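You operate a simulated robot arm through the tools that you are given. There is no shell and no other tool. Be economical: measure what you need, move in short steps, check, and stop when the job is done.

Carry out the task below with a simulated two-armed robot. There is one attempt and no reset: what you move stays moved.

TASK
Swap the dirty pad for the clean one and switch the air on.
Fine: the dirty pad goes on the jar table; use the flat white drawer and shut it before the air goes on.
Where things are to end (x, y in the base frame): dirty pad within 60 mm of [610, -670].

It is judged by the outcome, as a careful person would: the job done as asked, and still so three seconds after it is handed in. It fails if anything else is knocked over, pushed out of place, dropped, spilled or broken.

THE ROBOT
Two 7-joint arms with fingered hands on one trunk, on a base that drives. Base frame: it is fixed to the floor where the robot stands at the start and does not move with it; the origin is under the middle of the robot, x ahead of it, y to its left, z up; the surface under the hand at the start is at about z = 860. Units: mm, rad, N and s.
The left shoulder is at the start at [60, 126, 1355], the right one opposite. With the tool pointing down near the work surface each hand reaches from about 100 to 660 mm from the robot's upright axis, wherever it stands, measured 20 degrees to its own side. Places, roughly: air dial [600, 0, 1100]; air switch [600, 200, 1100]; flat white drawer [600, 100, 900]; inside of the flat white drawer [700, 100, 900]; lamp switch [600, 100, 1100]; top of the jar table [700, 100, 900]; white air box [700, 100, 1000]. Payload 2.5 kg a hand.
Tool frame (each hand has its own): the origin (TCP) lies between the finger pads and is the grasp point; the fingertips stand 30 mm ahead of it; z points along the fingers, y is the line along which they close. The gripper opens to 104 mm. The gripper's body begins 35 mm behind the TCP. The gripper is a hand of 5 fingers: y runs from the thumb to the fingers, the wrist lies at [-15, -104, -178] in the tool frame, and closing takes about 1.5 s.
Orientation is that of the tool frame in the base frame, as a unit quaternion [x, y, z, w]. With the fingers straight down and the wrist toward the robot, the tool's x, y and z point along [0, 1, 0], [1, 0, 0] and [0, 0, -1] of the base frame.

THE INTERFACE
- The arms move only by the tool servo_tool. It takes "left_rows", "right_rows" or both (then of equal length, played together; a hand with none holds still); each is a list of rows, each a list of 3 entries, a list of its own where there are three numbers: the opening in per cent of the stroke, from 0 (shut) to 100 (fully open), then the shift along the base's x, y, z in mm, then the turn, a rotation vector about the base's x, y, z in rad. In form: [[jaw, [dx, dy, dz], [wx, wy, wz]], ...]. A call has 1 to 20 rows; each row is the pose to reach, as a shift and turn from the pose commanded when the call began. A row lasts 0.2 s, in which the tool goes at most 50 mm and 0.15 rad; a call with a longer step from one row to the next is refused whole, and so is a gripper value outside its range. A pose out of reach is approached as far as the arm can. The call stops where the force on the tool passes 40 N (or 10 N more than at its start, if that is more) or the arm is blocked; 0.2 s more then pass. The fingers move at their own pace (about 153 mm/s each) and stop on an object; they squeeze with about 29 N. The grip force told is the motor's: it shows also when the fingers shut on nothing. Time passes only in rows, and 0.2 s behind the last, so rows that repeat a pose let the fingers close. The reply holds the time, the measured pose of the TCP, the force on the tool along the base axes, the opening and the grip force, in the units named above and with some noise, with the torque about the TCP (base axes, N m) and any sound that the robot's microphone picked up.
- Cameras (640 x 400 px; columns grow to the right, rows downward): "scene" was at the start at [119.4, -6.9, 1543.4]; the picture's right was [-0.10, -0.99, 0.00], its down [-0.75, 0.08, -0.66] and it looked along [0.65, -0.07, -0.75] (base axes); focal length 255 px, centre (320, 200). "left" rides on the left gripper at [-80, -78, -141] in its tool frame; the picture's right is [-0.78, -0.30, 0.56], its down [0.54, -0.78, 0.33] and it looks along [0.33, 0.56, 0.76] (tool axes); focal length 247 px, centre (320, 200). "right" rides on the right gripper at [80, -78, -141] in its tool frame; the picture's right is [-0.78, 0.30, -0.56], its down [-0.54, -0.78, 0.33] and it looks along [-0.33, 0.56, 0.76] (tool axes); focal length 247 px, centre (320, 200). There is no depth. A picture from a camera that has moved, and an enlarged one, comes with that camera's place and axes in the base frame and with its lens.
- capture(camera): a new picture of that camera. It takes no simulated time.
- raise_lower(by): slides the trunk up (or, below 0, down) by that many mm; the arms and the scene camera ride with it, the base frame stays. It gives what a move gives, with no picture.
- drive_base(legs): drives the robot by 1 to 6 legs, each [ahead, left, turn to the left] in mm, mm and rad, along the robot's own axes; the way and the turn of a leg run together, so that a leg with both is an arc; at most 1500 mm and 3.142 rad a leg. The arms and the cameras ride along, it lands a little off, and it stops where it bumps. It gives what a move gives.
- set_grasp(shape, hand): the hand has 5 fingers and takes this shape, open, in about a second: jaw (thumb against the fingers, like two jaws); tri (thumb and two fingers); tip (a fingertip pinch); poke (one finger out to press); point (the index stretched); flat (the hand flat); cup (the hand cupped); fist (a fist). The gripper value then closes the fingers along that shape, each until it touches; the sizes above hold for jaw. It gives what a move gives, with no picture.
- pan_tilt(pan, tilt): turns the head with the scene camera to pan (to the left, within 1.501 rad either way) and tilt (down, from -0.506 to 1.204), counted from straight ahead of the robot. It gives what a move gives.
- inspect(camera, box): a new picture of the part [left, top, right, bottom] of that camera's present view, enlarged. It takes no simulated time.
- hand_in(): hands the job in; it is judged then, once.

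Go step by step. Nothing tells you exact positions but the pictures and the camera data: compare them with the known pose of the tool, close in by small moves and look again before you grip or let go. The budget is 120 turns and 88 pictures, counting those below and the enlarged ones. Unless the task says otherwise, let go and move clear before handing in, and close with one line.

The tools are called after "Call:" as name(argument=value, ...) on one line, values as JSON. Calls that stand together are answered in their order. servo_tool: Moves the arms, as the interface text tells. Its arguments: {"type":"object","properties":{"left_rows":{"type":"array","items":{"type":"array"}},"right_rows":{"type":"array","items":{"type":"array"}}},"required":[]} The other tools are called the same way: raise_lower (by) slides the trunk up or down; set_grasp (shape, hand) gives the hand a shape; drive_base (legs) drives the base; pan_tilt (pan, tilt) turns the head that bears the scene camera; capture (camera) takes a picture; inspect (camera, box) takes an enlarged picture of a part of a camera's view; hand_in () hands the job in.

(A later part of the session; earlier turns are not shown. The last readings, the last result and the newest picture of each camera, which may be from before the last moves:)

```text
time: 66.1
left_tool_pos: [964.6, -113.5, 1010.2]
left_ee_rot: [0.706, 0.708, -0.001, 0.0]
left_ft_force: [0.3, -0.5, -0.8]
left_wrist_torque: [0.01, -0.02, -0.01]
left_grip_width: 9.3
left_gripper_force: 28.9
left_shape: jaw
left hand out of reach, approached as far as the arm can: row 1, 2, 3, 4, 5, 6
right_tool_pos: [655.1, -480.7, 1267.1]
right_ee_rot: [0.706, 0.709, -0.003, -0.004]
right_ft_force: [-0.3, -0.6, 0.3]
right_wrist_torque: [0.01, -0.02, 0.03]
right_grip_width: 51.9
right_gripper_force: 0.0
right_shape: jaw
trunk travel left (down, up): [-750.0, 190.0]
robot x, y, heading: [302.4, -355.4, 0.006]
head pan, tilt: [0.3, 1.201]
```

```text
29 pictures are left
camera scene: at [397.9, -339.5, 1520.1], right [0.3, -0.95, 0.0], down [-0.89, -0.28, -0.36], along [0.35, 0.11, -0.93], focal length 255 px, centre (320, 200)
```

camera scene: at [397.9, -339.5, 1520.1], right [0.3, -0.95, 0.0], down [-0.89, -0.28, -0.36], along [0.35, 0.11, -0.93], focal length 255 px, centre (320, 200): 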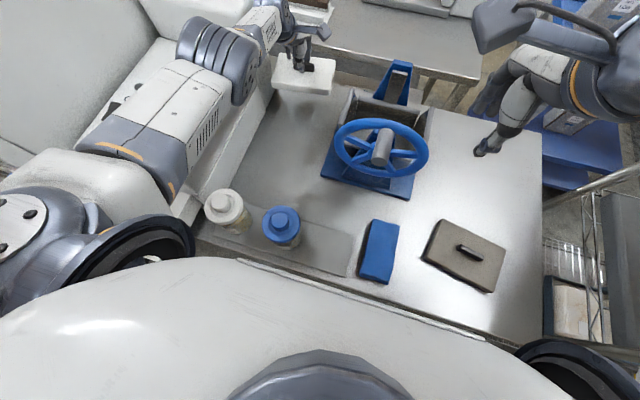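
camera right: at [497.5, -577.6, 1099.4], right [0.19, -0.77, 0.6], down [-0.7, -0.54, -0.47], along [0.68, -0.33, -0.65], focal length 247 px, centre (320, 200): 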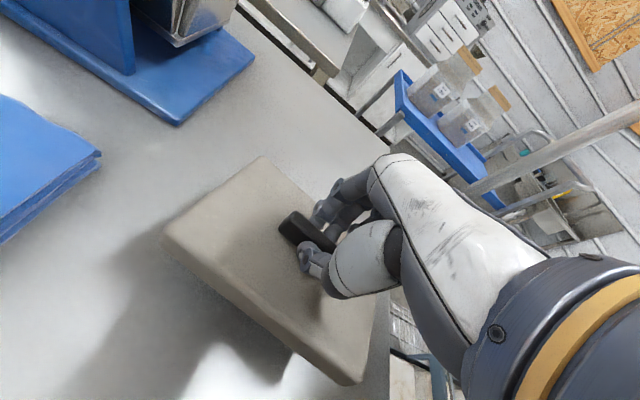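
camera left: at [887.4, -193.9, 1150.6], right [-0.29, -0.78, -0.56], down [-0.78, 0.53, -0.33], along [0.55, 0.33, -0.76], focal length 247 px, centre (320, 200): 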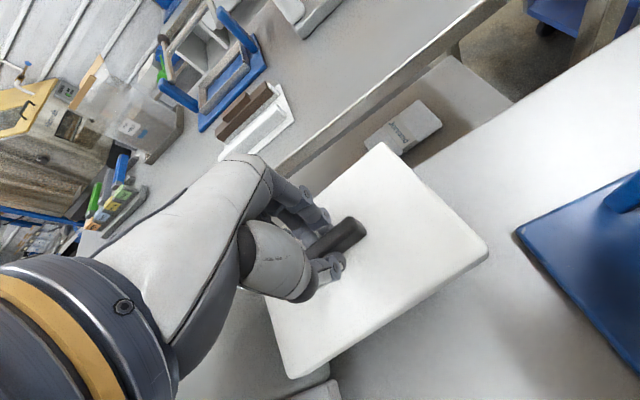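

The clean pad is lifted. With the arm stretched, it's safest to gain height by the trunk, sidestep slightly from the box, then back the base out over the jars.

Call:
raise_lower(by=185)

Call:
drive_base(legs=[[0, -35, 0]])

Call:
capture(camera="scene")

```text
time: 68.1
left_tool_pos: [964.5, -114.2, 1194.2]
left_ee_rot: [0.706, 0.708, -0.001, 0.001]
left_ft_force: [0.0, -0.9, -1.2]
left_wrist_torque: [-0.04, -0.02, -0.02]
left_grip_width: 9.1
left_gripper_force: 29.3
left_shape: jaw
right_tool_pos: [655.9, -479.8, 1451.3]
right_ee_rot: [0.706, 0.708, -0.003, -0.002]
right_ft_force: [0.0, 0.1, -0.2]
right_wrist_torque: [0.01, 0.03, -0.04]
right_grip_width: 51.8
right_gripper_force: 0.1
right_shape: jaw
trunk travel left (down, up): [-935.0, 5.0]
robot x, y, heading: [302.7, -358.6, 0.004]
head pan, tilt: [0.3, 1.201]
```

```text
time: 69.0
left_tool_pos: [963.5, -145.3, 1192.9]
left_ee_rot: [0.706, 0.708, -0.002, 0.001]
left_ft_force: [-0.7, 0.3, -0.5]
left_wrist_torque: [-0.02, -0.01, 0.03]
left_grip_width: 9.3
left_gripper_force: 28.9
left_shape: jaw
right_tool_pos: [655.4, -513.0, 1452.3]
right_ee_rot: [0.705, 0.709, -0.003, -0.003]
right_ft_force: [0.4, 0.3, 0.0]
right_wrist_torque: [0.04, -0.04, 0.02]
right_grip_width: 51.9
right_gripper_force: 0.2
right_shape: jaw
trunk travel left (down, up): [-935.0, 5.0]
robot x, y, heading: [303.0, -388.9, 0.008]
head pan, tilt: [0.3, 1.201]
```

```text
28 pictures are left
camera scene: at [398.0, -371.6, 1705.0], right [0.3, -0.95, 0.0], down [-0.89, -0.28, -0.36], along [0.35, 0.11, -0.93], focal length 255 px, centre (320, 200)
```

scene: 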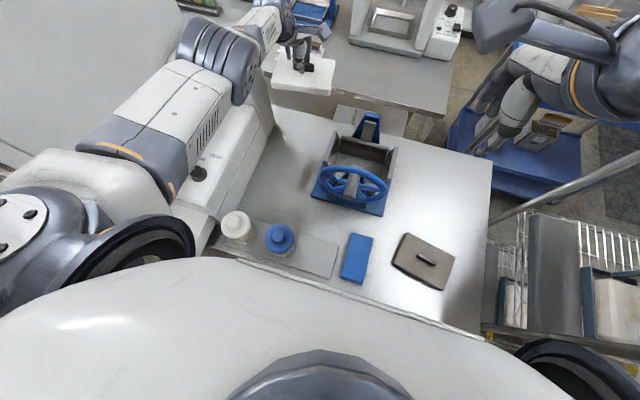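

Clear of everything. Backing out over the jars now.

Call:
drive_base(legs=[[-400, 0, 0]])

Call:
servo_tool(left_rows=[[0, [-30, 0, 0], [0, 0, 0]], [0, [-60, 0, 0], [0, 0, 0]], [0, [-90, 0, 0], [0, 0, 0]], [0, [-120, 0, 0], [0, 0, 0]], [0, [-140, 0, 0], [0, 0, 0]], [0, [-140, 0, 0], [0, 0, 0]]])

Call:
capture(camera="left")

```text
time: 71.5
left_tool_pos: [563.6, -147.9, 1193.1]
left_ee_rot: [0.706, 0.709, -0.001, 0.0]
left_ft_force: [0.6, 0.2, -1.1]
left_wrist_torque: [-0.01, -0.01, -0.01]
left_grip_width: 9.2
left_gripper_force: 28.6
left_shape: jaw
right_tool_pos: [255.9, -516.0, 1451.2]
right_ee_rot: [0.704, 0.71, -0.004, -0.003]
right_ft_force: [-0.4, 0.0, 1.0]
right_wrist_torque: [-0.03, -0.01, 0.01]
right_grip_width: 51.9
right_gripper_force: 0.0
right_shape: jaw
trunk travel left (down, up): [-935.0, 5.0]
robot x, y, heading: [-95.9, -395.0, 0.004]
head pan, tilt: [0.3, 1.201]
```

```text
time: 72.9
left_tool_pos: [541.7, -125.5, 1150.9]
left_ee_rot: [0.705, 0.709, -0.002, -0.001]
left_ft_force: [-0.7, 0.9, -0.5]
left_wrist_torque: [-0.01, 0.02, 0.01]
left_grip_width: 9.4
left_gripper_force: 29.0
left_shape: jaw
left hand out of reach, approached as far as the arm can: row 1, 2, 3, 4, 5, 6
right_tool_pos: [255.8, -516.2, 1451.7]
right_ee_rot: [0.705, 0.709, -0.003, -0.004]
right_ft_force: [-0.5, -0.1, -0.2]
right_wrist_torque: [-0.02, 0.02, -0.02]
right_grip_width: 52.0
right_gripper_force: 0.0
right_shape: jaw
trunk travel left (down, up): [-935.0, 5.0]
robot x, y, heading: [-99.6, -396.4, -0.003]
head pan, tilt: [0.3, 1.201]
```

```text
27 pictures are left
camera left: at [465.5, -206.0, 1291.4], right [-0.29, -0.78, -0.56], down [-0.78, 0.53, -0.33], along [0.55, 0.34, -0.76], focal length 247 px, centre (320, 200)
```

left: 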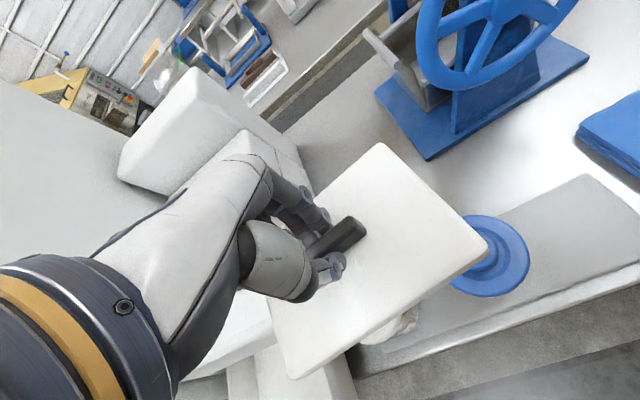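

The arm sits stretched at its singular limit, so pulling in needs care. I'll first back up and move left so the pad is above the open drawer rather than over the jars.

Call:
drive_base(legs=[[-110, 0, 0], [0, 250, 0]])

Call:
servo_tool(left_rows=[[0, [-10, 0, 15], [0, -0.1, 0]], [0, [-20, 0, 30], [0, -0.2, 0]], [0, [-35, 0, 40], [0, -0.3, 0]], [0, [-50, 0, 50], [0, -0.3, 0]], [0, [-50, 0, 50], [0, -0.3, 0]]])

Call:
capture(camera="left")

```text
time: 75.5
left_tool_pos: [430.4, 121.7, 1150.3]
left_ee_rot: [0.705, 0.71, -0.001, -0.001]
left_ft_force: [0.8, -0.2, -0.8]
left_wrist_torque: [-0.01, 0.01, -0.02]
left_grip_width: 9.1
left_gripper_force: 28.8
left_shape: jaw
right_tool_pos: [144.1, -269.8, 1451.5]
right_ee_rot: [0.705, 0.71, -0.004, -0.004]
right_ft_force: [-0.1, -0.3, 0.2]
right_wrist_torque: [0.01, 0.0, 0.01]
right_grip_width: 51.6
right_gripper_force: 0.1
right_shape: jaw
trunk travel left (down, up): [-935.0, 5.0]
robot x, y, heading: [-207.7, -148.0, 0.003]
head pan, tilt: [0.3, 1.201]
```

```text
time: 76.7
left_tool_pos: [458.8, 137.4, 1157.1]
left_ee_rot: [0.697, 0.701, 0.105, 0.106]
left_ft_force: [0.2, 0.3, -1.0]
left_wrist_torque: [0.01, -0.03, -0.01]
left_grip_width: 9.2
left_gripper_force: 29.4
left_shape: jaw
left hand out of reach, approached as far as the arm can: row 1, 2, 3, 4, 5
right_tool_pos: [144.3, -268.6, 1452.7]
right_ee_rot: [0.704, 0.71, -0.004, -0.004]
right_ft_force: [-0.5, 0.1, -0.6]
right_wrist_torque: [-0.02, 0.0, -0.03]
right_grip_width: 51.9
right_gripper_force: 0.1
right_shape: jaw
trunk travel left (down, up): [-935.0, 5.0]
robot x, y, heading: [-206.4, -146.4, 0.003]
head pan, tilt: [0.3, 1.201]
```

```text
26 pictures are left
camera left: at [345.0, 57.2, 1268.6], right [-0.12, -0.78, -0.62], down [-0.65, 0.53, -0.55], along [0.75, 0.34, -0.57], focal length 247 px, centre (320, 200)
```

left: 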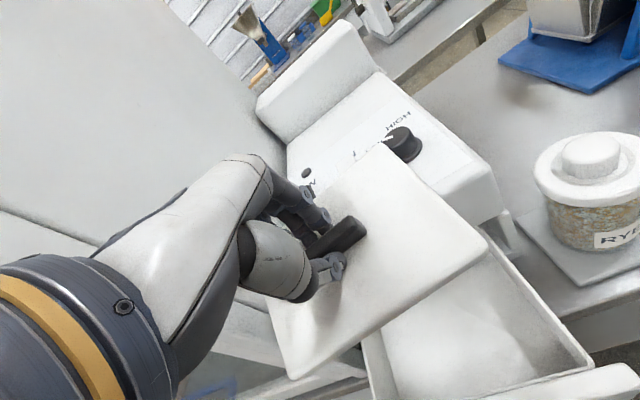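

The arm is stuck straight (wrist radius constant at 536 mm). Moving the hand inward toward the robot's centre should make the elbow bend again, so I'll try that.

Call:
servo_tool(left_rows=[[0, [0, -25, 0], [0, 0.05, 0]], [0, [0, -50, 0], [0, 0.1, 0]], [0, [-10, -75, 0], [0, 0.15, 0]], [0, [-20, -100, 0], [0, 0.2, 0]], [0, [-30, -125, 0], [0, 0.25, 0]], [0, [-40, -140, 0], [0, 0.3, 0]], [0, [-40, -140, 0], [0, 0.3, 0]]])

```text
time: 78.3
left_tool_pos: [439.6, -2.8, 1148.2]
left_ee_rot: [0.705, 0.709, -0.002, -0.001]
left_ft_force: [-0.2, 0.4, -1.6]
left_wrist_torque: [0.01, 0.0, 0.03]
left_grip_width: 9.1
left_gripper_force: 29.1
left_shape: jaw
left hand out of reach, approached as far as the arm can: row 3, 4, 5, 6, 7
right_tool_pos: [144.7, -269.1, 1451.2]
right_ee_rot: [0.705, 0.709, -0.004, -0.004]
right_ft_force: [0.2, -0.3, 0.7]
right_wrist_torque: [0.02, 0.02, 0.0]
right_grip_width: 51.8
right_gripper_force: 0.0
right_shape: jaw
trunk travel left (down, up): [-935.0, 5.0]
robot x, y, heading: [-209.9, -146.8, 0.005]
head pan, tilt: [0.3, 1.201]
```

Radius shrank to 529, so the elbow starts bending. Now a gentle inward-and-up pull from here.

Call:
servo_tool(left_rows=[[0, [0, -15, 5], [0, 0, 0]], [0, [-3, -30, 10], [0, 0, 0]], [0, [-10, -45, 15], [0, 0, 0]], [0, [-20, -45, 25], [0, 0, 0]], [0, [-35, -30, 35], [0, 0, 0]], [0, [-55, -10, 45], [0, 0, 0]], [0, [-75, 10, 55], [0, 0, 0]], [0, [-75, 10, 55], [0, 0, 0]]])

Call:
capture(camera="scene")

```text
time: 80.1
left_tool_pos: [448.8, -3.0, 1170.2]
left_ee_rot: [0.705, 0.709, -0.002, 0.0]
left_ft_force: [0.4, 1.1, -1.0]
left_wrist_torque: [0.03, -0.02, -0.03]
left_grip_width: 9.3
left_gripper_force: 29.3
left_shape: jaw
left hand out of reach, approached as far as the arm can: row 2, 3, 4, 5, 6, 7, 8
right_tool_pos: [144.5, -269.9, 1451.8]
right_ee_rot: [0.704, 0.71, -0.004, -0.004]
right_ft_force: [0.1, -0.1, -0.9]
right_wrist_torque: [-0.04, 0.0, 0.02]
right_grip_width: 51.7
right_gripper_force: 0.0
right_shape: jaw
trunk travel left (down, up): [-935.0, 5.0]
robot x, y, heading: [-206.9, -147.2, 0.01]
head pan, tilt: [0.3, 1.201]
```

```text
25 pictures are left
camera scene: at [-113.4, -129.1, 1705.1], right [0.3, -0.95, 0.0], down [-0.89, -0.28, -0.36], along [0.35, 0.11, -0.93], focal length 255 px, centre (320, 200)
```

scene: 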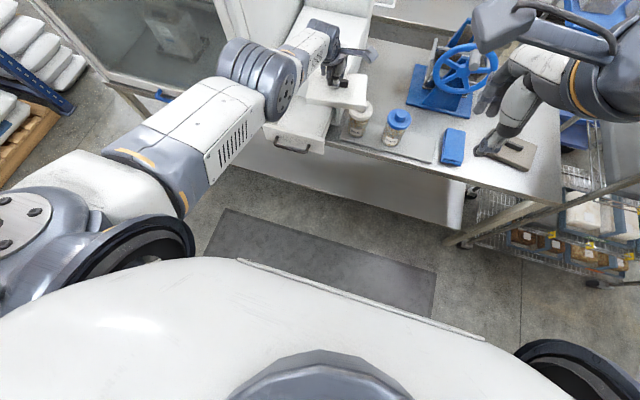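

Still nearly straight. I'll sweep inward with targets comfortably inside reach so that the elbow must flex; the pad stays well above the jars.

Call:
servo_tool(left_rows=[[0, [-6, -30, 0], [0, 0, 0]], [0, [-14, -60, 0], [0, 0, 0]], [0, [-24, -90, 0], [0, 0, 0]], [0, [-36, -120, 0], [0, 0, 0]], [0, [-50, -150, 0], [0, 0, 0]], [0, [-64, -180, 0], [0, 0, 0]], [0, [-78, -200, 0], [0, 0, 0]], [0, [-78, -200, 0], [0, 0, 0]]])

```text
time: 81.9
left_tool_pos: [394.9, -194.0, 1161.7]
left_ee_rot: [0.704, 0.71, -0.002, 0.0]
left_ft_force: [-0.2, 0.3, -1.2]
left_wrist_torque: [0.0, -0.01, 0.0]
left_grip_width: 9.0
left_gripper_force: 29.2
left_shape: jaw
left hand out of reach, approached as far as the arm can: row 1, 2, 3, 4, 5, 6, 7, 8
right_tool_pos: [144.4, -268.8, 1452.9]
right_ee_rot: [0.705, 0.71, -0.004, -0.003]
right_ft_force: [-0.1, -0.2, -0.4]
right_wrist_torque: [-0.02, -0.03, 0.01]
right_grip_width: 52.0
right_gripper_force: 0.0
right_shape: jaw
trunk travel left (down, up): [-935.0, 5.0]
robot x, y, heading: [-208.3, -146.1, 0.003]
head pan, tilt: [0.3, 1.201]
```

Radius is down to 516. Trying a straight inward pull along the arm.

Call:
servo_tool(left_rows=[[0, [-8, 3, 4], [0, 0, 0]], [0, [-17, 7, 8], [0, 0, 0]], [0, [-26, 11, 12], [0, 0, 0]], [0, [-34, 15, 15], [0, 0, 0]], [0, [-43, 18, 19], [0, 0, 0]], [0, [-51, 22, 23], [0, 0, 0]], [0, [-60, 26, 27], [0, 0, 0]], [0, [-68, 30, 31], [0, 0, 0]], [0, [-68, 30, 31], [0, 0, 0]], [0, [-68, 30, 31], [0, 0, 0]]])

```text
time: 84.1
left_tool_pos: [395.6, -192.1, 1161.6]
left_ee_rot: [0.704, 0.71, -0.001, 0.001]
left_ft_force: [-1.0, -0.4, -2.0]
left_wrist_torque: [-0.02, 0.03, 0.03]
left_grip_width: 9.2
left_gripper_force: 28.9
left_shape: jaw
left hand out of reach, approached as far as the arm can: row 1, 2, 3, 4, 5, 6, 7, 8, 9, 10
right_tool_pos: [145.2, -269.3, 1451.3]
right_ee_rot: [0.704, 0.71, -0.004, -0.004]
right_ft_force: [-0.3, -0.5, 0.1]
right_wrist_torque: [0.0, -0.02, -0.02]
right_grip_width: 51.9
right_gripper_force: 0.0
right_shape: jaw
trunk travel left (down, up): [-935.0, 5.0]
robot x, y, heading: [-204.4, -146.5, 0.006]
head pan, tilt: [0.3, 1.201]
```

Pulling in stays blocked, but the stiff arm is still usable: base and trunk can place it in x, y, z. I'll sweep the hand back to front, tilt the pad near-edge-down, and drive so it lines up above the drawer.

Call:
servo_tool(left_rows=[[0, [8, 30, 0], [0, 0, 0]], [0, [16, 60, 0], [0, 0, 0]], [0, [24, 90, 0], [0, 0, 0]], [0, [30, 120, 0], [0, 0, 0]], [0, [34, 150, 0], [0, -0.1, 0]], [0, [34, 150, 0], [0, -0.2, 0]], [0, [34, 150, 0], [0, -0.25, 0]], [0, [34, 150, 0], [0, -0.25, 0]]])

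Call:
drive_base(legs=[[0, 155, 0]])

Call:
capture(camera="left")

Call:
capture(camera="scene")

```text
time: 85.9
left_tool_pos: [459.4, -49.6, 1146.6]
left_ee_rot: [0.7, 0.703, 0.087, 0.088]
left_ft_force: [-0.2, 0.3, -1.0]
left_wrist_torque: [-0.02, 0.05, 0.01]
left_grip_width: 9.2
left_gripper_force: 28.8
left_shape: jaw
left hand out of reach, approached as far as the arm can: row 1, 2, 3, 4, 5, 6, 7, 8
right_tool_pos: [144.6, -269.7, 1452.5]
right_ee_rot: [0.704, 0.71, -0.004, -0.004]
right_ft_force: [-0.9, 0.1, 0.2]
right_wrist_torque: [0.01, -0.01, -0.03]
right_grip_width: 51.7
right_gripper_force: 0.0
right_shape: jaw
trunk travel left (down, up): [-935.0, 5.0]
robot x, y, heading: [-208.7, -145.2, 0.003]
head pan, tilt: [0.3, 1.201]
```

```text
time: 87.3
left_tool_pos: [458.6, 103.7, 1147.4]
left_ee_rot: [0.7, 0.703, 0.088, 0.089]
left_ft_force: [-0.5, -0.4, -0.9]
left_wrist_torque: [0.03, 0.01, -0.01]
left_grip_width: 9.4
left_gripper_force: 28.5
left_shape: jaw
right_tool_pos: [143.7, -115.5, 1451.6]
right_ee_rot: [0.705, 0.709, -0.004, -0.004]
right_ft_force: [-0.7, -0.5, -0.7]
right_wrist_torque: [0.01, -0.01, -0.02]
right_grip_width: 52.0
right_gripper_force: 0.0
right_shape: jaw
trunk travel left (down, up): [-935.0, 5.0]
robot x, y, heading: [-207.5, 4.8, 0.003]
head pan, tilt: [0.3, 1.201]
```

```text
24 pictures are left
camera left: at [349.8, 23.1, 1264.9], right [-0.15, -0.78, -0.61], down [-0.67, 0.53, -0.51], along [0.72, 0.34, -0.6], focal length 247 px, centre (320, 200)
```

left: 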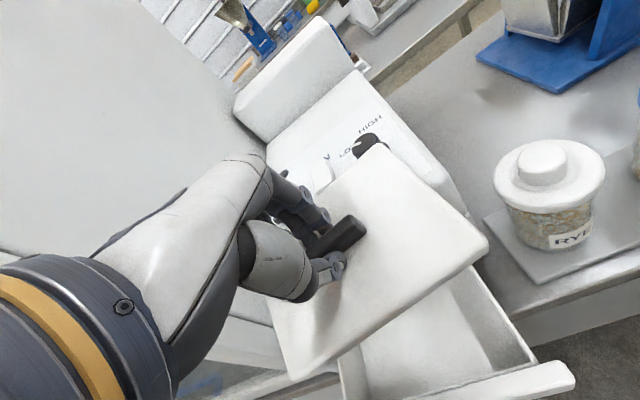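

```text
23 pictures are left
camera scene: at [-114.2, 25.3, 1705.1], right [0.3, -0.95, 0.0], down [-0.89, -0.28, -0.36], along [0.35, 0.11, -0.93], focal length 255 px, centre (320, 200)
```

scene: 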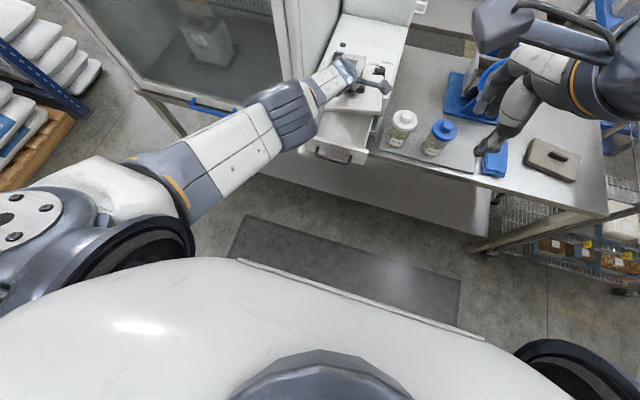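

The opening between drawer front and box lip is barely the pad's depth, so I'll insert it near-edge-down at a steeper tilt and then swing it level. First, tilt more.

Call:
servo_tool(left_rows=[[0, [8, 0, 0], [0, -0.12, 0]], [0, [16, 0, 0], [0, -0.24, 0]], [0, [24, 0, 0], [0, -0.36, 0]], [0, [24, 0, 0], [0, -0.36, 0]]])

```text
time: 88.3
left_tool_pos: [471.5, 111.6, 1154.0]
left_ee_rot: [0.673, 0.676, 0.211, 0.213]
left_ft_force: [-0.4, -0.3, -0.1]
left_wrist_torque: [0.02, 0.04, 0.0]
left_grip_width: 9.4
left_gripper_force: 29.5
left_shape: jaw
left hand out of reach, approached as far as the arm can: row 2, 3, 4
right_tool_pos: [144.0, -115.9, 1451.4]
right_ee_rot: [0.705, 0.709, -0.003, -0.004]
right_ft_force: [0.7, -0.6, -0.2]
right_wrist_torque: [0.02, 0.04, -0.03]
right_grip_width: 51.6
right_gripper_force: 0.0
right_shape: jaw
trunk travel left (down, up): [-935.0, 5.0]
robot x, y, heading: [-210.8, 8.0, 0.006]
head pan, tilt: [0.3, 1.201]
```

Tilt is now 0.61 rad and the first row was within reach; I'll test whether the arm now responds to pulling in.

Call:
servo_tool(left_rows=[[0, [-10, 0, -5], [0, 0, 0]], [0, [-20, 0, -10], [0, 0, 0]], [0, [-30, 0, -10], [0, 0, 0]], [0, [-40, 0, -10], [0, 0, 0]], [0, [-40, 0, -10], [0, 0, 0]]])

```text
time: 89.5
left_tool_pos: [431.6, 115.2, 1142.8]
left_ee_rot: [0.673, 0.676, 0.21, 0.213]
left_ft_force: [-0.6, 0.7, -0.4]
left_wrist_torque: [0.0, 0.0, 0.0]
left_grip_width: 9.3
left_gripper_force: 29.1
left_shape: jaw
right_tool_pos: [142.8, -114.5, 1452.6]
right_ee_rot: [0.704, 0.71, -0.003, -0.003]
right_ft_force: [0.2, 0.5, 0.2]
right_wrist_torque: [-0.02, -0.01, 0.01]
right_grip_width: 51.8
right_gripper_force: 0.1
right_shape: jaw
trunk travel left (down, up): [-935.0, 5.0]
robot x, y, heading: [-205.4, 8.1, 0.006]
head pan, tilt: [0.3, 1.201]
```

The arm is free again. I'll pull in further, then drive forward by the same amount to regain a comfortable posture.

Call:
servo_tool(left_rows=[[0, [-20, 0, 0], [0, 0, 0]], [0, [-40, 0, 0], [0, 0, 0]], [0, [-60, 0, 0], [0, 0, 0]], [0, [-80, 0, 0], [0, 0.1, 0]], [0, [-100, 0, 0], [0, 0.2, 0]], [0, [-120, 0, 0], [0, 0.3, 0]], [0, [-140, 0, 0], [0, 0.4, 0]], [0, [-160, 0, 0], [0, 0.5, 0]], [0, [-160, 0, 0], [0, 0.6, 0]], [0, [-160, 0, 0], [0, 0.6, 0]]])

Call:
drive_base(legs=[[160, 0, 0]])

Call:
pan_tilt(pan=0.1, tilt=0.9)

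Call:
inspect(camera="scene", box=[180, 100, 440, 300])

```text
time: 91.7
left_tool_pos: [270.9, 113.8, 1144.0]
left_ee_rot: [0.705, 0.709, 0.001, 0.004]
left_ft_force: [1.0, -0.8, -0.8]
left_wrist_torque: [0.0, 0.0, 0.01]
left_grip_width: 9.1
left_gripper_force: 29.0
left_shape: jaw
right_tool_pos: [143.8, -113.7, 1452.6]
right_ee_rot: [0.705, 0.709, -0.003, -0.004]
right_ft_force: [0.0, 0.1, -0.3]
right_wrist_torque: [0.01, 0.0, 0.02]
right_grip_width: 51.8
right_gripper_force: 0.0
right_shape: jaw
trunk travel left (down, up): [-935.0, 5.0]
robot x, y, heading: [-208.2, 6.5, 0.005]
head pan, tilt: [0.3, 1.201]
```

```text
time: 93.1
left_tool_pos: [432.6, 114.7, 1142.8]
left_ee_rot: [0.706, 0.709, 0.003, 0.004]
left_ft_force: [-0.3, -0.7, -0.5]
left_wrist_torque: [0.01, 0.02, -0.02]
left_grip_width: 9.2
left_gripper_force: 28.3
left_shape: jaw
right_tool_pos: [304.3, -113.7, 1452.4]
right_ee_rot: [0.705, 0.71, -0.002, -0.004]
right_ft_force: [0.5, 0.1, 0.3]
right_wrist_torque: [0.02, -0.01, -0.01]
right_grip_width: 51.8
right_gripper_force: 0.1
right_shape: jaw
trunk travel left (down, up): [-935.0, 5.0]
robot x, y, heading: [-49.2, 5.9, 0.005]
head pan, tilt: [0.3, 1.201]
```

```text
time: 93.9
left_tool_pos: [431.5, 115.2, 1143.8]
left_ee_rot: [0.705, 0.709, 0.003, 0.004]
left_ft_force: [-0.1, 0.2, -0.9]
left_wrist_torque: [0.02, -0.01, 0.02]
left_grip_width: 9.3
left_gripper_force: 28.7
left_shape: jaw
right_tool_pos: [303.3, -113.2, 1452.0]
right_ee_rot: [0.705, 0.71, -0.002, -0.003]
right_ft_force: [-0.8, -0.8, -0.3]
right_wrist_torque: [0.04, 0.02, 0.0]
right_grip_width: 51.9
right_gripper_force: 0.1
right_shape: jaw
trunk travel left (down, up): [-935.0, 5.0]
robot x, y, heading: [-46.9, 8.8, 0.005]
head pan, tilt: [0.099, 0.901]
```

```text
2.00 times, centred on (310, 200) of scene
camera zoom: at [67.6, 17.9, 1724.9], right [0.1, -0.99, 0.0], down [-0.78, -0.08, -0.62], along [0.62, 0.07, -0.78], focal length 510 px, centre (340, 200)
```

zoom: 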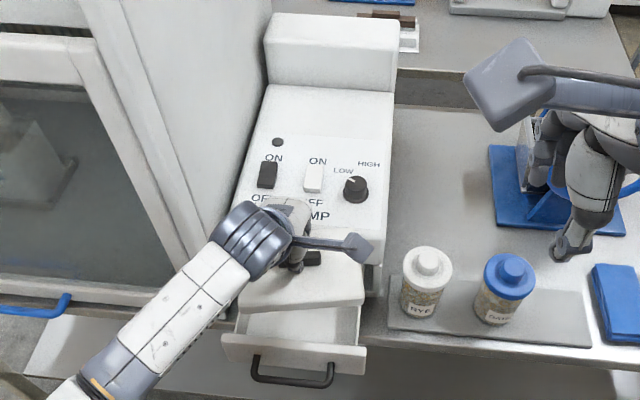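

The arm is responsive again and the pad hangs level above the drawer. I'll raise it, tilt it to 0.75 rad near-edge-down, and lower the trunk 100 mm for reach.

Call:
servo_tool(left_rows=[[0, [-5, 0, 20], [0, -0.15, 0]], [0, [-10, 0, 40], [0, -0.3, 0]], [0, [-12, 0, 60], [0, -0.45, 0]], [0, [-12, 0, 70], [0, -0.6, 0]], [0, [-12, 0, 70], [0, -0.75, 0]], [0, [-12, 0, 70], [0, -0.75, 0]]])

Call:
raise_lower(by=-120)

Call:
capture(camera="left")

Call:
inspect(camera="scene", box=[200, 160, 360, 300])

```text
time: 95.3
left_tool_pos: [420.9, 115.6, 1213.0]
left_ee_rot: [0.656, 0.658, 0.26, 0.263]
left_ft_force: [0.5, 0.2, -1.1]
left_wrist_torque: [-0.01, 0.04, 0.02]
left_grip_width: 9.3
left_gripper_force: 29.3
left_shape: jaw
right_tool_pos: [304.8, -114.5, 1451.8]
right_ee_rot: [0.705, 0.709, -0.004, -0.004]
right_ft_force: [0.7, -0.4, -0.2]
right_wrist_torque: [-0.01, 0.0, 0.01]
right_grip_width: 51.9
right_gripper_force: 0.1
right_shape: jaw
trunk travel left (down, up): [-935.0, 5.0]
robot x, y, heading: [-50.2, 7.7, 0.006]
head pan, tilt: [0.099, 0.901]
```

```text
time: 96.8
left_tool_pos: [420.1, 115.5, 1094.0]
left_ee_rot: [0.655, 0.658, 0.261, 0.263]
left_ft_force: [-0.1, 0.7, -1.0]
left_wrist_torque: [0.01, 0.04, -0.01]
left_grip_width: 9.2
left_gripper_force: 28.6
left_shape: jaw
right_tool_pos: [304.4, -113.5, 1331.8]
right_ee_rot: [0.705, 0.71, -0.003, -0.003]
right_ft_force: [0.0, 0.2, -0.2]
right_wrist_torque: [0.0, -0.02, 0.0]
right_grip_width: 51.7
right_gripper_force: 0.0
right_shape: jaw
trunk travel left (down, up): [-815.0, 125.0]
robot x, y, heading: [-49.9, 6.9, 0.007]
head pan, tilt: [0.099, 0.901]
```

```text
21 pictures are left
camera left: at [267.2, 33.9, 1143.6], right [0.17, -0.78, -0.6], down [-0.34, 0.53, -0.78], along [0.93, 0.34, -0.17], focal length 247 px, centre (320, 200)
```

left: 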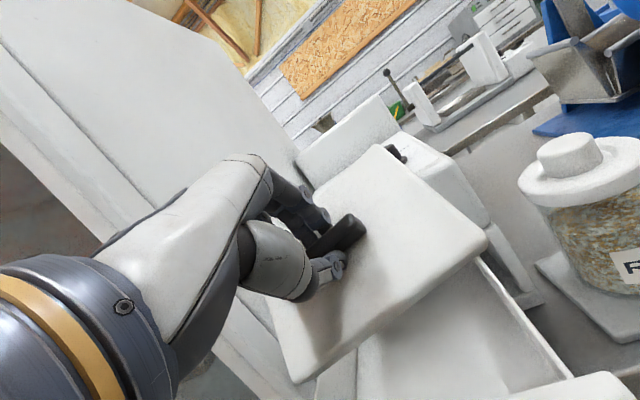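

```text
2.86 times, centred on (280, 230) of scene
camera zoom: at [67.9, 17.9, 1604.9], right [0.1, -0.99, 0.0], down [-0.78, -0.08, -0.62], along [0.62, 0.06, -0.78], focal length 728 px, centre (434, 114)
```

zoom: 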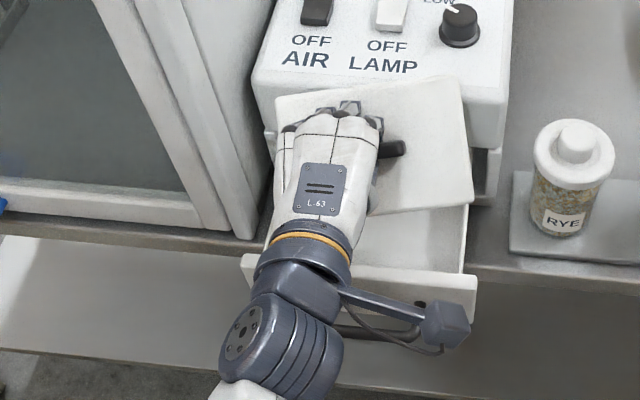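

The pad has yawed about +0.16 rad in the grip. I'll turn the hand −0.16 rad about vertical to square it with the drawer and check.

Call:
servo_tool(left_rows=[[0, [3, 2, 0], [0, 0, -0.08]], [0, [5, 3, 0], [0, 0, -0.16]], [0, [5, 3, -20], [0, 0, -0.16]], [0, [5, 3, -40], [0, 0, -0.16]], [0, [5, 3, -40], [0, 0, -0.16]]])

Call:
inspect(camera="scene", box=[200, 160, 360, 300])

Call:
capture(camera="left")

```text
time: 98.0
left_tool_pos: [425.8, 116.8, 1054.3]
left_ee_rot: [0.706, 0.603, 0.239, 0.284]
left_ft_force: [-0.6, -0.1, -0.7]
left_wrist_torque: [0.0, 0.06, 0.0]
left_grip_width: 9.1
left_gripper_force: 29.1
left_shape: jaw
right_tool_pos: [304.2, -114.8, 1331.8]
right_ee_rot: [0.705, 0.71, -0.004, -0.003]
right_ft_force: [0.9, 1.1, 0.0]
right_wrist_torque: [0.0, -0.02, 0.0]
right_grip_width: 51.7
right_gripper_force: 0.1
right_shape: jaw
trunk travel left (down, up): [-815.0, 125.0]
robot x, y, heading: [-49.2, 5.9, 0.007]
head pan, tilt: [0.099, 0.901]
```

```text
2.86 times, centred on (280, 230) of scene
camera zoom: at [67.8, 17.9, 1604.9], right [0.1, -0.99, 0.0], down [-0.78, -0.08, -0.62], along [0.62, 0.06, -0.78], focal length 728 px, centre (434, 114)
```

zoom: 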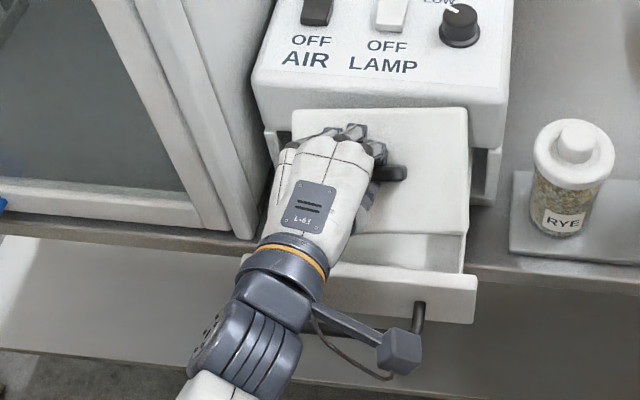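

```text
18 pictures are left
camera left: at [261.3, 62.2, 1103.3], right [0.04, -0.8, -0.6], down [-0.25, 0.58, -0.78], along [0.97, 0.18, -0.17], focal length 247 px, centre (320, 200)
```

left: 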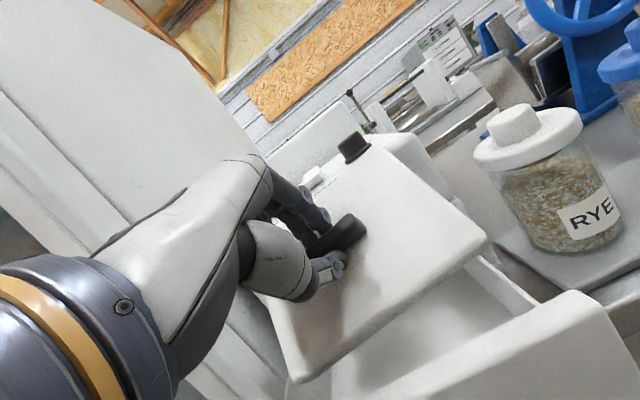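

Still about 0.12 rad of yaw left; y is centred (pad 29–197 vs drawer 19–209). Turning the rest and lowering the near edge into the drawer.

Call:
servo_tool(left_rows=[[0, [0, 1, 0], [0, 0, -0.06]], [0, [0, 1, 0], [0, 0, -0.12]], [0, [0, 1, -15], [0, 0, -0.12]], [0, [0, 1, -30], [0, 0, -0.12]], [0, [0, 1, -30], [0, 0, -0.12]]])

Call:
inspect(camera="scene", box=[200, 160, 360, 300])

```text
time: 99.2
left_tool_pos: [425.3, 119.4, 1024.3]
left_ee_rot: [0.741, 0.56, 0.221, 0.296]
left_ft_force: [-0.4, 1.2, 0.5]
left_wrist_torque: [-0.08, 0.05, -0.03]
left_grip_width: 9.6
left_gripper_force: 29.8
left_shape: jaw
right_tool_pos: [303.7, -113.6, 1330.6]
right_ee_rot: [0.705, 0.709, -0.003, -0.003]
right_ft_force: [-0.8, 0.0, -0.6]
right_wrist_torque: [0.0, -0.03, 0.01]
right_grip_width: 51.8
right_gripper_force: 0.0
right_shape: jaw
trunk travel left (down, up): [-815.0, 125.0]
robot x, y, heading: [-48.3, 9.8, 0.004]
head pan, tilt: [0.099, 0.901]
```

```text
2.86 times, centred on (280, 230) of scene
camera zoom: at [67.8, 17.9, 1604.9], right [0.1, -0.99, 0.0], down [-0.78, -0.08, -0.62], along [0.62, 0.06, -0.78], focal length 728 px, centre (434, 114)
```

zoom: 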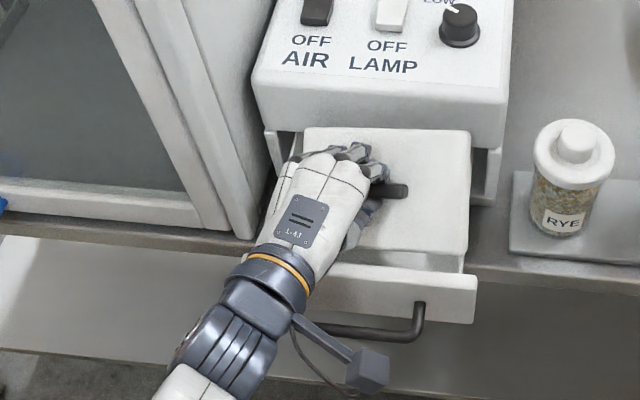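

Residual yaw ~0.06 and the pad sits ~8 mm too far right. Correcting both.

Call:
servo_tool(left_rows=[[0, [0, 4, 4], [0, 0, 0]], [0, [0, 8, 4], [0, 0, -0.03]], [0, [0, 8, 2], [0, 0, -0.06]], [0, [0, 8, -8], [0, 0, -0.06]], [0, [0, 8, -18], [0, 0, -0.06]], [0, [0, 8, -18], [0, 0, -0.06]]])

Call:
inspect(camera="scene", box=[200, 160, 360, 300])

```text
time: 100.6
left_tool_pos: [425.6, 126.8, 1005.6]
left_ee_rot: [0.757, 0.538, 0.213, 0.304]
left_ft_force: [0.4, 0.2, 0.0]
left_wrist_torque: [0.01, 0.03, -0.01]
left_grip_width: 9.5
left_gripper_force: 28.9
left_shape: jaw
right_tool_pos: [304.9, -114.5, 1332.0]
right_ee_rot: [0.704, 0.71, -0.003, -0.004]
right_ft_force: [-0.2, -0.7, 0.2]
right_wrist_torque: [0.0, -0.03, 0.02]
right_grip_width: 51.9
right_gripper_force: 0.0
right_shape: jaw
trunk travel left (down, up): [-815.0, 125.0]
robot x, y, heading: [-49.2, 11.8, 0.007]
head pan, tilt: [0.099, 0.901]
```

```text
2.86 times, centred on (280, 230) of scene
camera zoom: at [67.9, 17.9, 1604.9], right [0.1, -0.99, 0.0], down [-0.78, -0.08, -0.62], along [0.62, 0.06, -0.78], focal length 728 px, centre (434, 114)
```

zoom: 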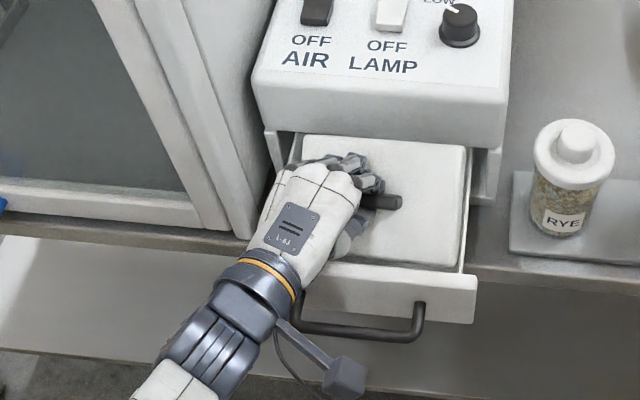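

Now well aligned inside the walls. I'll swing it toward level in stages while lowering, watching force.

Call:
servo_tool(left_rows=[[0, [2, 0, -5], [0, 0.07, 0]], [0, [3, 0, -10], [0, 0.15, 0]], [0, [6, 0, -18], [0, 0.25, 0]], [0, [10, 0, -23], [0, 0.35, 0]], [0, [14, 0, -27], [0, 0.45, 0]], [0, [14, 0, -27], [0, 0.45, 0]]])

Call:
inspect(camera="scene", box=[200, 160, 360, 300])

```text
time: 102.0
left_tool_pos: [438.5, 127.2, 979.1]
left_ee_rot: [0.786, 0.592, 0.037, 0.174]
left_ft_force: [0.4, 0.7, -0.8]
left_wrist_torque: [0.05, -0.01, 0.01]
left_grip_width: 9.3
left_gripper_force: 29.4
left_shape: jaw
right_tool_pos: [304.1, -114.2, 1332.0]
right_ee_rot: [0.705, 0.71, -0.003, -0.003]
right_ft_force: [0.2, -0.4, -0.2]
right_wrist_torque: [0.03, -0.02, -0.02]
right_grip_width: 51.8
right_gripper_force: 0.0
right_shape: jaw
trunk travel left (down, up): [-815.0, 125.0]
robot x, y, heading: [-48.4, 13.4, 0.007]
head pan, tilt: [0.099, 0.901]
```

```text
2.86 times, centred on (280, 230) of scene
camera zoom: at [67.6, 17.8, 1604.9], right [0.1, -0.99, 0.0], down [-0.78, -0.08, -0.62], along [0.62, 0.06, -0.78], focal length 728 px, centre (434, 114)
```

zoom: 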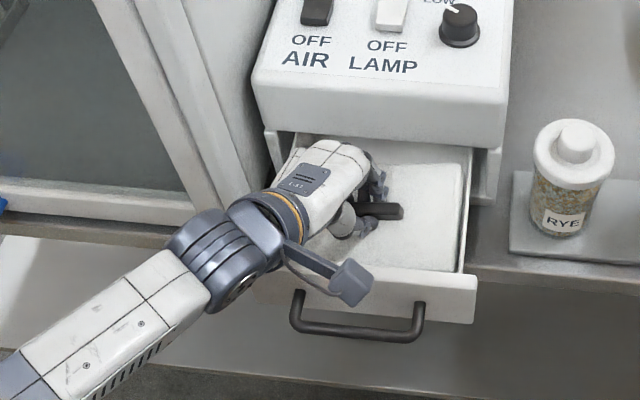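

The hand has a sideways lean left from turning while tilted, so the pad's left side is low. I'll level it fully (rotation about x and y) with a small yaw back, holding height.

Call:
servo_tool(left_rows=[[0, [3, -2, 4], [0.06, 0.07, 0.02]], [0, [7, -4, 6], [0.12, 0.135, 0.05]], [0, [11, -7, 6], [0.18, 0.2, 0.075]], [0, [15, -9, 5], [0.235, 0.27, 0.1]], [0, [15, -9, 5], [0.235, 0.27, 0.1]]])

Call:
inspect(camera="scene", box=[200, 160, 360, 300])

```text
time: 103.2
left_tool_pos: [454.8, 118.5, 983.4]
left_ee_rot: [0.768, 0.64, 0.008, -0.001]
left_ft_force: [0.5, 2.5, -1.2]
left_wrist_torque: [0.05, -0.02, -0.1]
left_grip_width: 9.5
left_gripper_force: 28.9
left_shape: jaw
right_tool_pos: [304.0, -113.9, 1332.6]
right_ee_rot: [0.705, 0.709, -0.003, -0.003]
right_ft_force: [-0.3, 0.4, -0.4]
right_wrist_torque: [-0.02, -0.01, 0.01]
right_grip_width: 51.6
right_gripper_force: 0.1
right_shape: jaw
trunk travel left (down, up): [-815.0, 125.0]
robot x, y, heading: [-49.2, 8.9, 0.006]
head pan, tilt: [0.099, 0.901]
```

```text
2.86 times, centred on (280, 230) of scene
camera zoom: at [67.7, 18.2, 1604.9], right [0.1, -0.99, 0.0], down [-0.78, -0.08, -0.62], along [0.62, 0.06, -0.78], focal length 728 px, centre (434, 114)
```

zoom: 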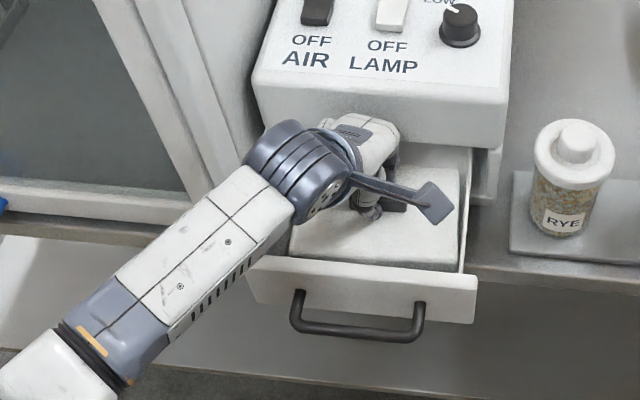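

Level and square, slightly tight to the right wall. Shifting 4 mm left and lowering to the drawer floor.

Call:
servo_tool(left_rows=[[0, [0, 4, 0], [0, 0, 0]], [0, [0, 4, -7], [0, 0, 0]], [0, [0, 4, -13], [0, 0, 0]], [0, [0, 4, -18], [0, 0, 0]], [0, [0, 4, -18], [0, 0, 0]]])

```text
time: 104.4
left_tool_pos: [453.8, 122.0, 966.6]
left_ee_rot: [0.768, 0.641, 0.01, 0.0]
left_ft_force: [-0.4, -0.3, -1.0]
left_wrist_torque: [0.02, -0.02, 0.03]
left_grip_width: 9.2
left_gripper_force: 28.7
left_shape: jaw
right_tool_pos: [305.1, -113.1, 1331.3]
right_ee_rot: [0.704, 0.71, -0.003, -0.003]
right_ft_force: [0.0, 0.7, -0.3]
right_wrist_torque: [0.04, 0.0, 0.0]
right_grip_width: 51.8
right_gripper_force: 0.1
right_shape: jaw
trunk travel left (down, up): [-815.0, 125.0]
robot x, y, heading: [-47.3, 9.0, 0.006]
head pan, tilt: [0.099, 0.901]
```

Call:
servo_tool(left_rows=[[0, [0, 0, -4], [0, 0, 0]], [0, [0, 0, -8], [0, 0, 0]], [0, [0, 0, -12], [0, 0, 0]], [0, [0, 0, -16], [0, 0, 0]], [0, [0, 0, -16], [0, 0, 0]]])

Call:
inspect(camera="scene", box=[200, 160, 360, 300])

```text
time: 105.6
left_tool_pos: [455.4, 122.0, 953.3]
left_ee_rot: [0.769, 0.639, 0.011, 0.002]
left_ft_force: [1.2, 2.1, 14.3]
left_wrist_torque: [-0.1, -0.15, 0.02]
left_grip_width: 9.7
left_gripper_force: 28.9
left_shape: jaw
right_tool_pos: [302.7, -112.3, 1332.7]
right_ee_rot: [0.705, 0.709, -0.003, -0.004]
right_ft_force: [-0.3, -0.2, -0.1]
right_wrist_torque: [0.01, 0.02, 0.01]
right_grip_width: 51.9
right_gripper_force: 0.0
right_shape: jaw
trunk travel left (down, up): [-815.0, 125.0]
robot x, y, heading: [-48.2, 6.5, 0.005]
head pan, tilt: [0.099, 0.901]
```

```text
2.86 times, centred on (280, 230) of scene
camera zoom: at [66.3, 17.8, 1605.3], right [0.1, -0.99, 0.0], down [-0.78, -0.08, -0.62], along [0.62, 0.07, -0.78], focal length 728 px, centre (434, 114)
```

zoom: 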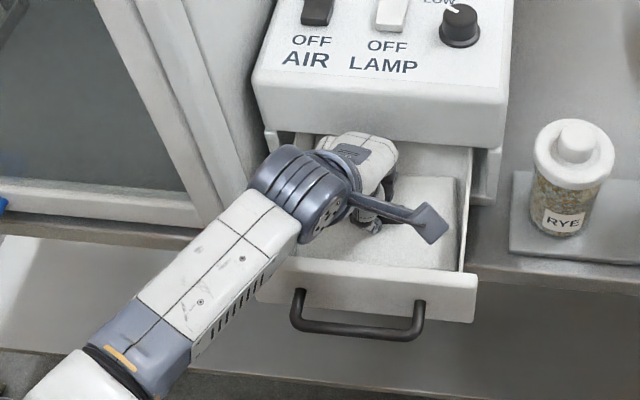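

The pad is on the drawer floor (14 N). Releasing and lifting straight out.

Call:
servo_tool(left_rows=[[0, [0, 0, 1], [0, 0, 0]], [15, [0, 0, 2], [0, 0, 0]], [35, [0, 0, 3], [0, 0, 0]], [35, [0, 0, 3], [0, 0, 0]], [35, [0, 0, 12], [0, 0, 0]], [35, [-3, 0, 30], [0, 0, 0]], [35, [-8, 0, 60], [0, 0, 0]], [35, [-15, 0, 100], [0, 0, 0]], [35, [-20, 0, 145], [0, 0, 0]], [35, [-40, 10, 185], [0, 0, 0]], [35, [-70, 20, 220], [0, 0, 0]], [35, [-90, 40, 250], [0, 0, 0]], [35, [-100, 80, 275], [0, 0, 0]]])

Call:
inspect(camera="scene", box=[180, 120, 380, 300])

```text
time: 108.4
left_tool_pos: [353.8, 203.1, 1226.4]
left_ee_rot: [0.769, 0.639, 0.009, 0.0]
left_ft_force: [0.2, -0.5, -0.6]
left_wrist_torque: [0.02, 0.01, -0.01]
left_grip_width: 36.1
left_gripper_force: 0.0
left_shape: jaw
right_tool_pos: [303.1, -112.6, 1332.2]
right_ee_rot: [0.705, 0.709, -0.003, -0.003]
right_ft_force: [-0.9, -0.5, -0.6]
right_wrist_torque: [-0.01, -0.01, 0.0]
right_grip_width: 51.6
right_gripper_force: 0.0
right_shape: jaw
trunk travel left (down, up): [-815.0, 125.0]
robot x, y, heading: [-51.2, 7.5, 0.005]
head pan, tilt: [0.099, 0.901]
```

```text
2.22 times, centred on (280, 210) of scene
camera zoom: at [67.4, 19.0, 1604.9], right [0.1, -0.99, 0.0], down [-0.78, -0.08, -0.62], along [0.62, 0.06, -0.78], focal length 566 px, centre (409, 178)
```

zoom: 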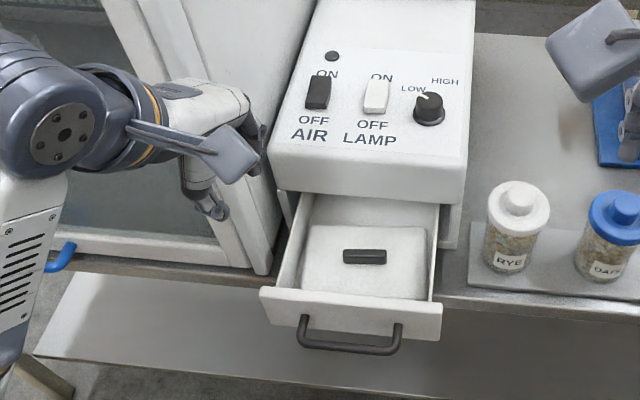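

The clean pad lies flat in the drawer. Next: close it by pushing the front panel with closed left fingertips. First I straighten the hand, lower the trunk and tilt the hand forward in front of the drawer.

Call:
servo_tool(left_rows=[[0, [-10, -10, 0], [0, 0, 0.09]], [0, [-30, -20, 0], [0, 0, 0.18]], [0, [-50, -40, 0], [0, 0, 0.18]], [0, [-60, -60, 0], [0, 0, 0.18]], [0, [-60, -85, 0], [0, 0, 0.18]], [0, [-60, -85, 0], [0, 0, 0.18]]])

Call:
raise_lower(by=-65)

Call:
servo_tool(left_rows=[[0, [-5, 0, -20], [0, -0.15, 0]], [0, [-10, 0, -40], [0, -0.3, 0]], [0, [-15, 0, -60], [0, -0.45, 0]], [0, [-20, 0, -80], [0, -0.6, 0]], [0, [-25, 0, -100], [0, -0.75, 0]], [0, [-25, 0, -125], [0, -0.9, 0]], [0, [-25, 0, -150], [0, -1.05, 0]], [0, [-25, 0, -180], [0, -1.05, 0]], [0, [-25, 0, -180], [0, -1.05, 0]]])

Call:
capture(camera="left")

```text
time: 109.8
left_tool_pos: [304.5, 112.1, 1223.9]
left_ee_rot: [0.708, 0.707, 0.009, -0.002]
left_ft_force: [-1.1, 0.5, 0.4]
left_wrist_torque: [-0.01, 0.03, 0.01]
left_grip_width: 0.0
left_gripper_force: 28.9
left_shape: jaw
left hand out of reach, approached as far as the arm can: row 3, 4, 5, 6
right_tool_pos: [304.2, -113.5, 1332.0]
right_ee_rot: [0.705, 0.71, -0.003, -0.003]
right_ft_force: [0.4, 0.0, -0.1]
right_wrist_torque: [0.01, -0.01, 0.01]
right_grip_width: 51.9
right_gripper_force: 0.1
right_shape: jaw
trunk travel left (down, up): [-815.0, 125.0]
robot x, y, heading: [-52.6, 10.3, 0.005]
head pan, tilt: [0.099, 0.901]
```

```text
time: 110.9
left_tool_pos: [305.7, 111.2, 1159.1]
left_ee_rot: [0.708, 0.706, 0.009, -0.002]
left_ft_force: [-0.1, -0.2, 0.9]
left_wrist_torque: [0.02, -0.02, 0.01]
left_grip_width: 0.0
left_gripper_force: 28.6
left_shape: jaw
right_tool_pos: [303.9, -113.8, 1266.6]
right_ee_rot: [0.705, 0.71, -0.003, -0.003]
right_ft_force: [0.5, -0.9, 0.5]
right_wrist_torque: [0.0, 0.01, 0.0]
right_grip_width: 51.5
right_gripper_force: 0.0
right_shape: jaw
trunk travel left (down, up): [-750.0, 190.0]
robot x, y, heading: [-46.3, 5.5, 0.004]
head pan, tilt: [0.099, 0.901]
```

```text
time: 112.9
left_tool_pos: [281.8, 112.1, 978.6]
left_ee_rot: [0.607, 0.612, 0.363, 0.354]
left_ft_force: [-0.1, 0.1, -0.9]
left_wrist_torque: [0.02, 0.0, 0.0]
left_grip_width: 0.0
left_gripper_force: 29.0
left_shape: jaw
left hand out of reach, approached as far as the arm can: row 1, 2, 3
right_tool_pos: [303.7, -113.3, 1266.7]
right_ee_rot: [0.705, 0.709, -0.003, -0.003]
right_ft_force: [-0.8, 1.0, 0.3]
right_wrist_torque: [0.0, -0.05, 0.02]
right_grip_width: 51.7
right_gripper_force: 0.1
right_shape: jaw
trunk travel left (down, up): [-750.0, 190.0]
robot x, y, heading: [-48.3, 9.8, 0.004]
head pan, tilt: [0.099, 0.901]
```

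```text
11 pictures are left
camera left: at [121.2, 30.0, 979.1], right [0.35, -0.77, -0.54], down [-0.1, 0.54, -0.84], along [0.93, 0.34, 0.12], focal length 247 px, centre (320, 200)
```

left: 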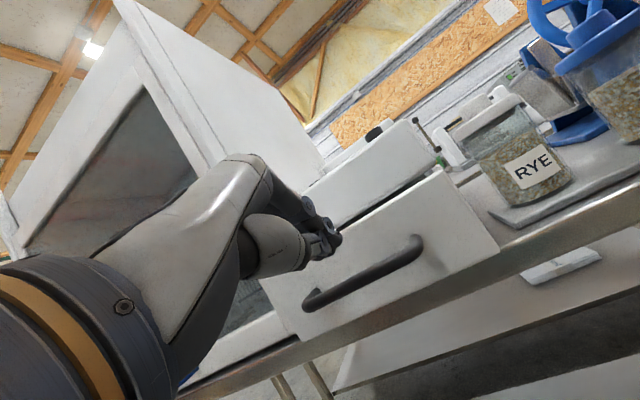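

Fingertips point at the panel just above the handle. Pushing the drawer in.

Call:
servo_tool(left_rows=[[0, [20, 2, 0], [0, 0, 0]], [0, [40, 4, 0], [0, 0, 0]], [0, [55, 5, 0], [0, 0, 0]], [0, [70, 5, 0], [0, 0, 0]], [0, [90, 5, 0], [0, 0, 0]], [0, [110, 5, 0], [0, 0, 0]], [0, [130, 5, 0], [0, 0, 0]], [0, [150, 5, 0], [0, 0, 0]], [0, [165, 5, 0], [0, 0, 0]], [0, [180, 5, 0], [0, 0, 0]], [0, [192, 5, 0], [0, 0, 0]], [0, [200, 5, 0], [0, 0, 0]], [0, [200, 5, 0], [0, 0, 0]]])

Call:
inspect(camera="scene", box=[180, 120, 380, 300])

```text
time: 115.7
left_tool_pos: [480.7, 116.9, 979.4]
left_ee_rot: [0.607, 0.613, 0.363, 0.352]
left_ft_force: [-0.4, 0.1, 0.4]
left_wrist_torque: [-0.02, -0.01, 0.02]
left_grip_width: 0.1
left_gripper_force: 28.6
left_shape: jaw
right_tool_pos: [304.3, -113.4, 1267.5]
right_ee_rot: [0.704, 0.71, -0.003, -0.004]
right_ft_force: [0.9, 0.2, -0.4]
right_wrist_torque: [0.0, -0.01, -0.02]
right_grip_width: 51.7
right_gripper_force: 0.0
right_shape: jaw
trunk travel left (down, up): [-750.0, 190.0]
robot x, y, heading: [-48.9, 9.5, 0.01]
head pan, tilt: [0.099, 0.901]
```

```text
2.22 times, centred on (280, 210) of scene
camera zoom: at [67.8, 17.9, 1539.9], right [0.1, -0.99, 0.0], down [-0.78, -0.08, -0.62], along [0.62, 0.06, -0.78], focal length 566 px, centre (409, 178)
```

zoom: 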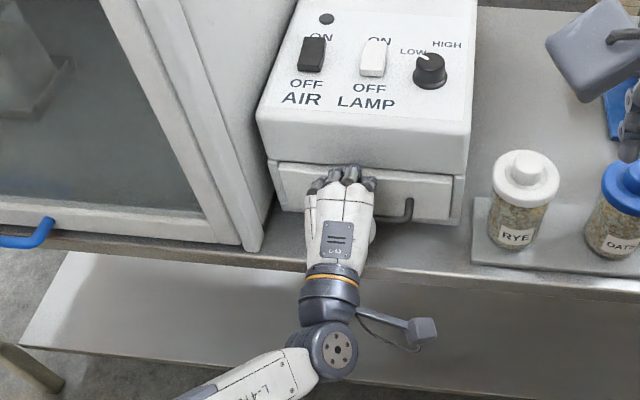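

Almost shut with no resistance. Pushing the last bit until it seats.

Call:
servo_tool(left_rows=[[0, [4, 0, 0], [0, 0, 0]], [0, [8, 0, 0], [0, 0, 0]], [0, [12, 0, 0], [0, 0, 0]], [0, [16, 0, 0], [0, 0, 0]], [0, [20, 0, 0], [0, 0, 0]]])

```text
time: 116.6
left_tool_pos: [488.1, 116.6, 982.2]
left_ee_rot: [0.606, 0.61, 0.366, 0.356]
left_ft_force: [-27.1, 4.6, 13.2]
left_wrist_torque: [-0.01, -0.04, -0.01]
left_grip_width: 0.0
left_gripper_force: 28.9
left_shape: jaw
right_tool_pos: [300.0, -113.4, 1269.3]
right_ee_rot: [0.704, 0.71, -0.002, -0.002]
right_ft_force: [-0.7, 0.1, -0.2]
right_wrist_torque: [-0.03, -0.01, -0.02]
right_grip_width: 51.7
right_gripper_force: 0.1
right_shape: jaw
trunk travel left (down, up): [-750.0, 190.0]
robot x, y, heading: [-50.9, 6.5, 0.005]
head pan, tilt: [0.099, 0.901]
stopped in row 4 (left hand): the force on the tool passed its limit at 43 N (the readings are from after the stop); the commanded pose is now the measured one
```

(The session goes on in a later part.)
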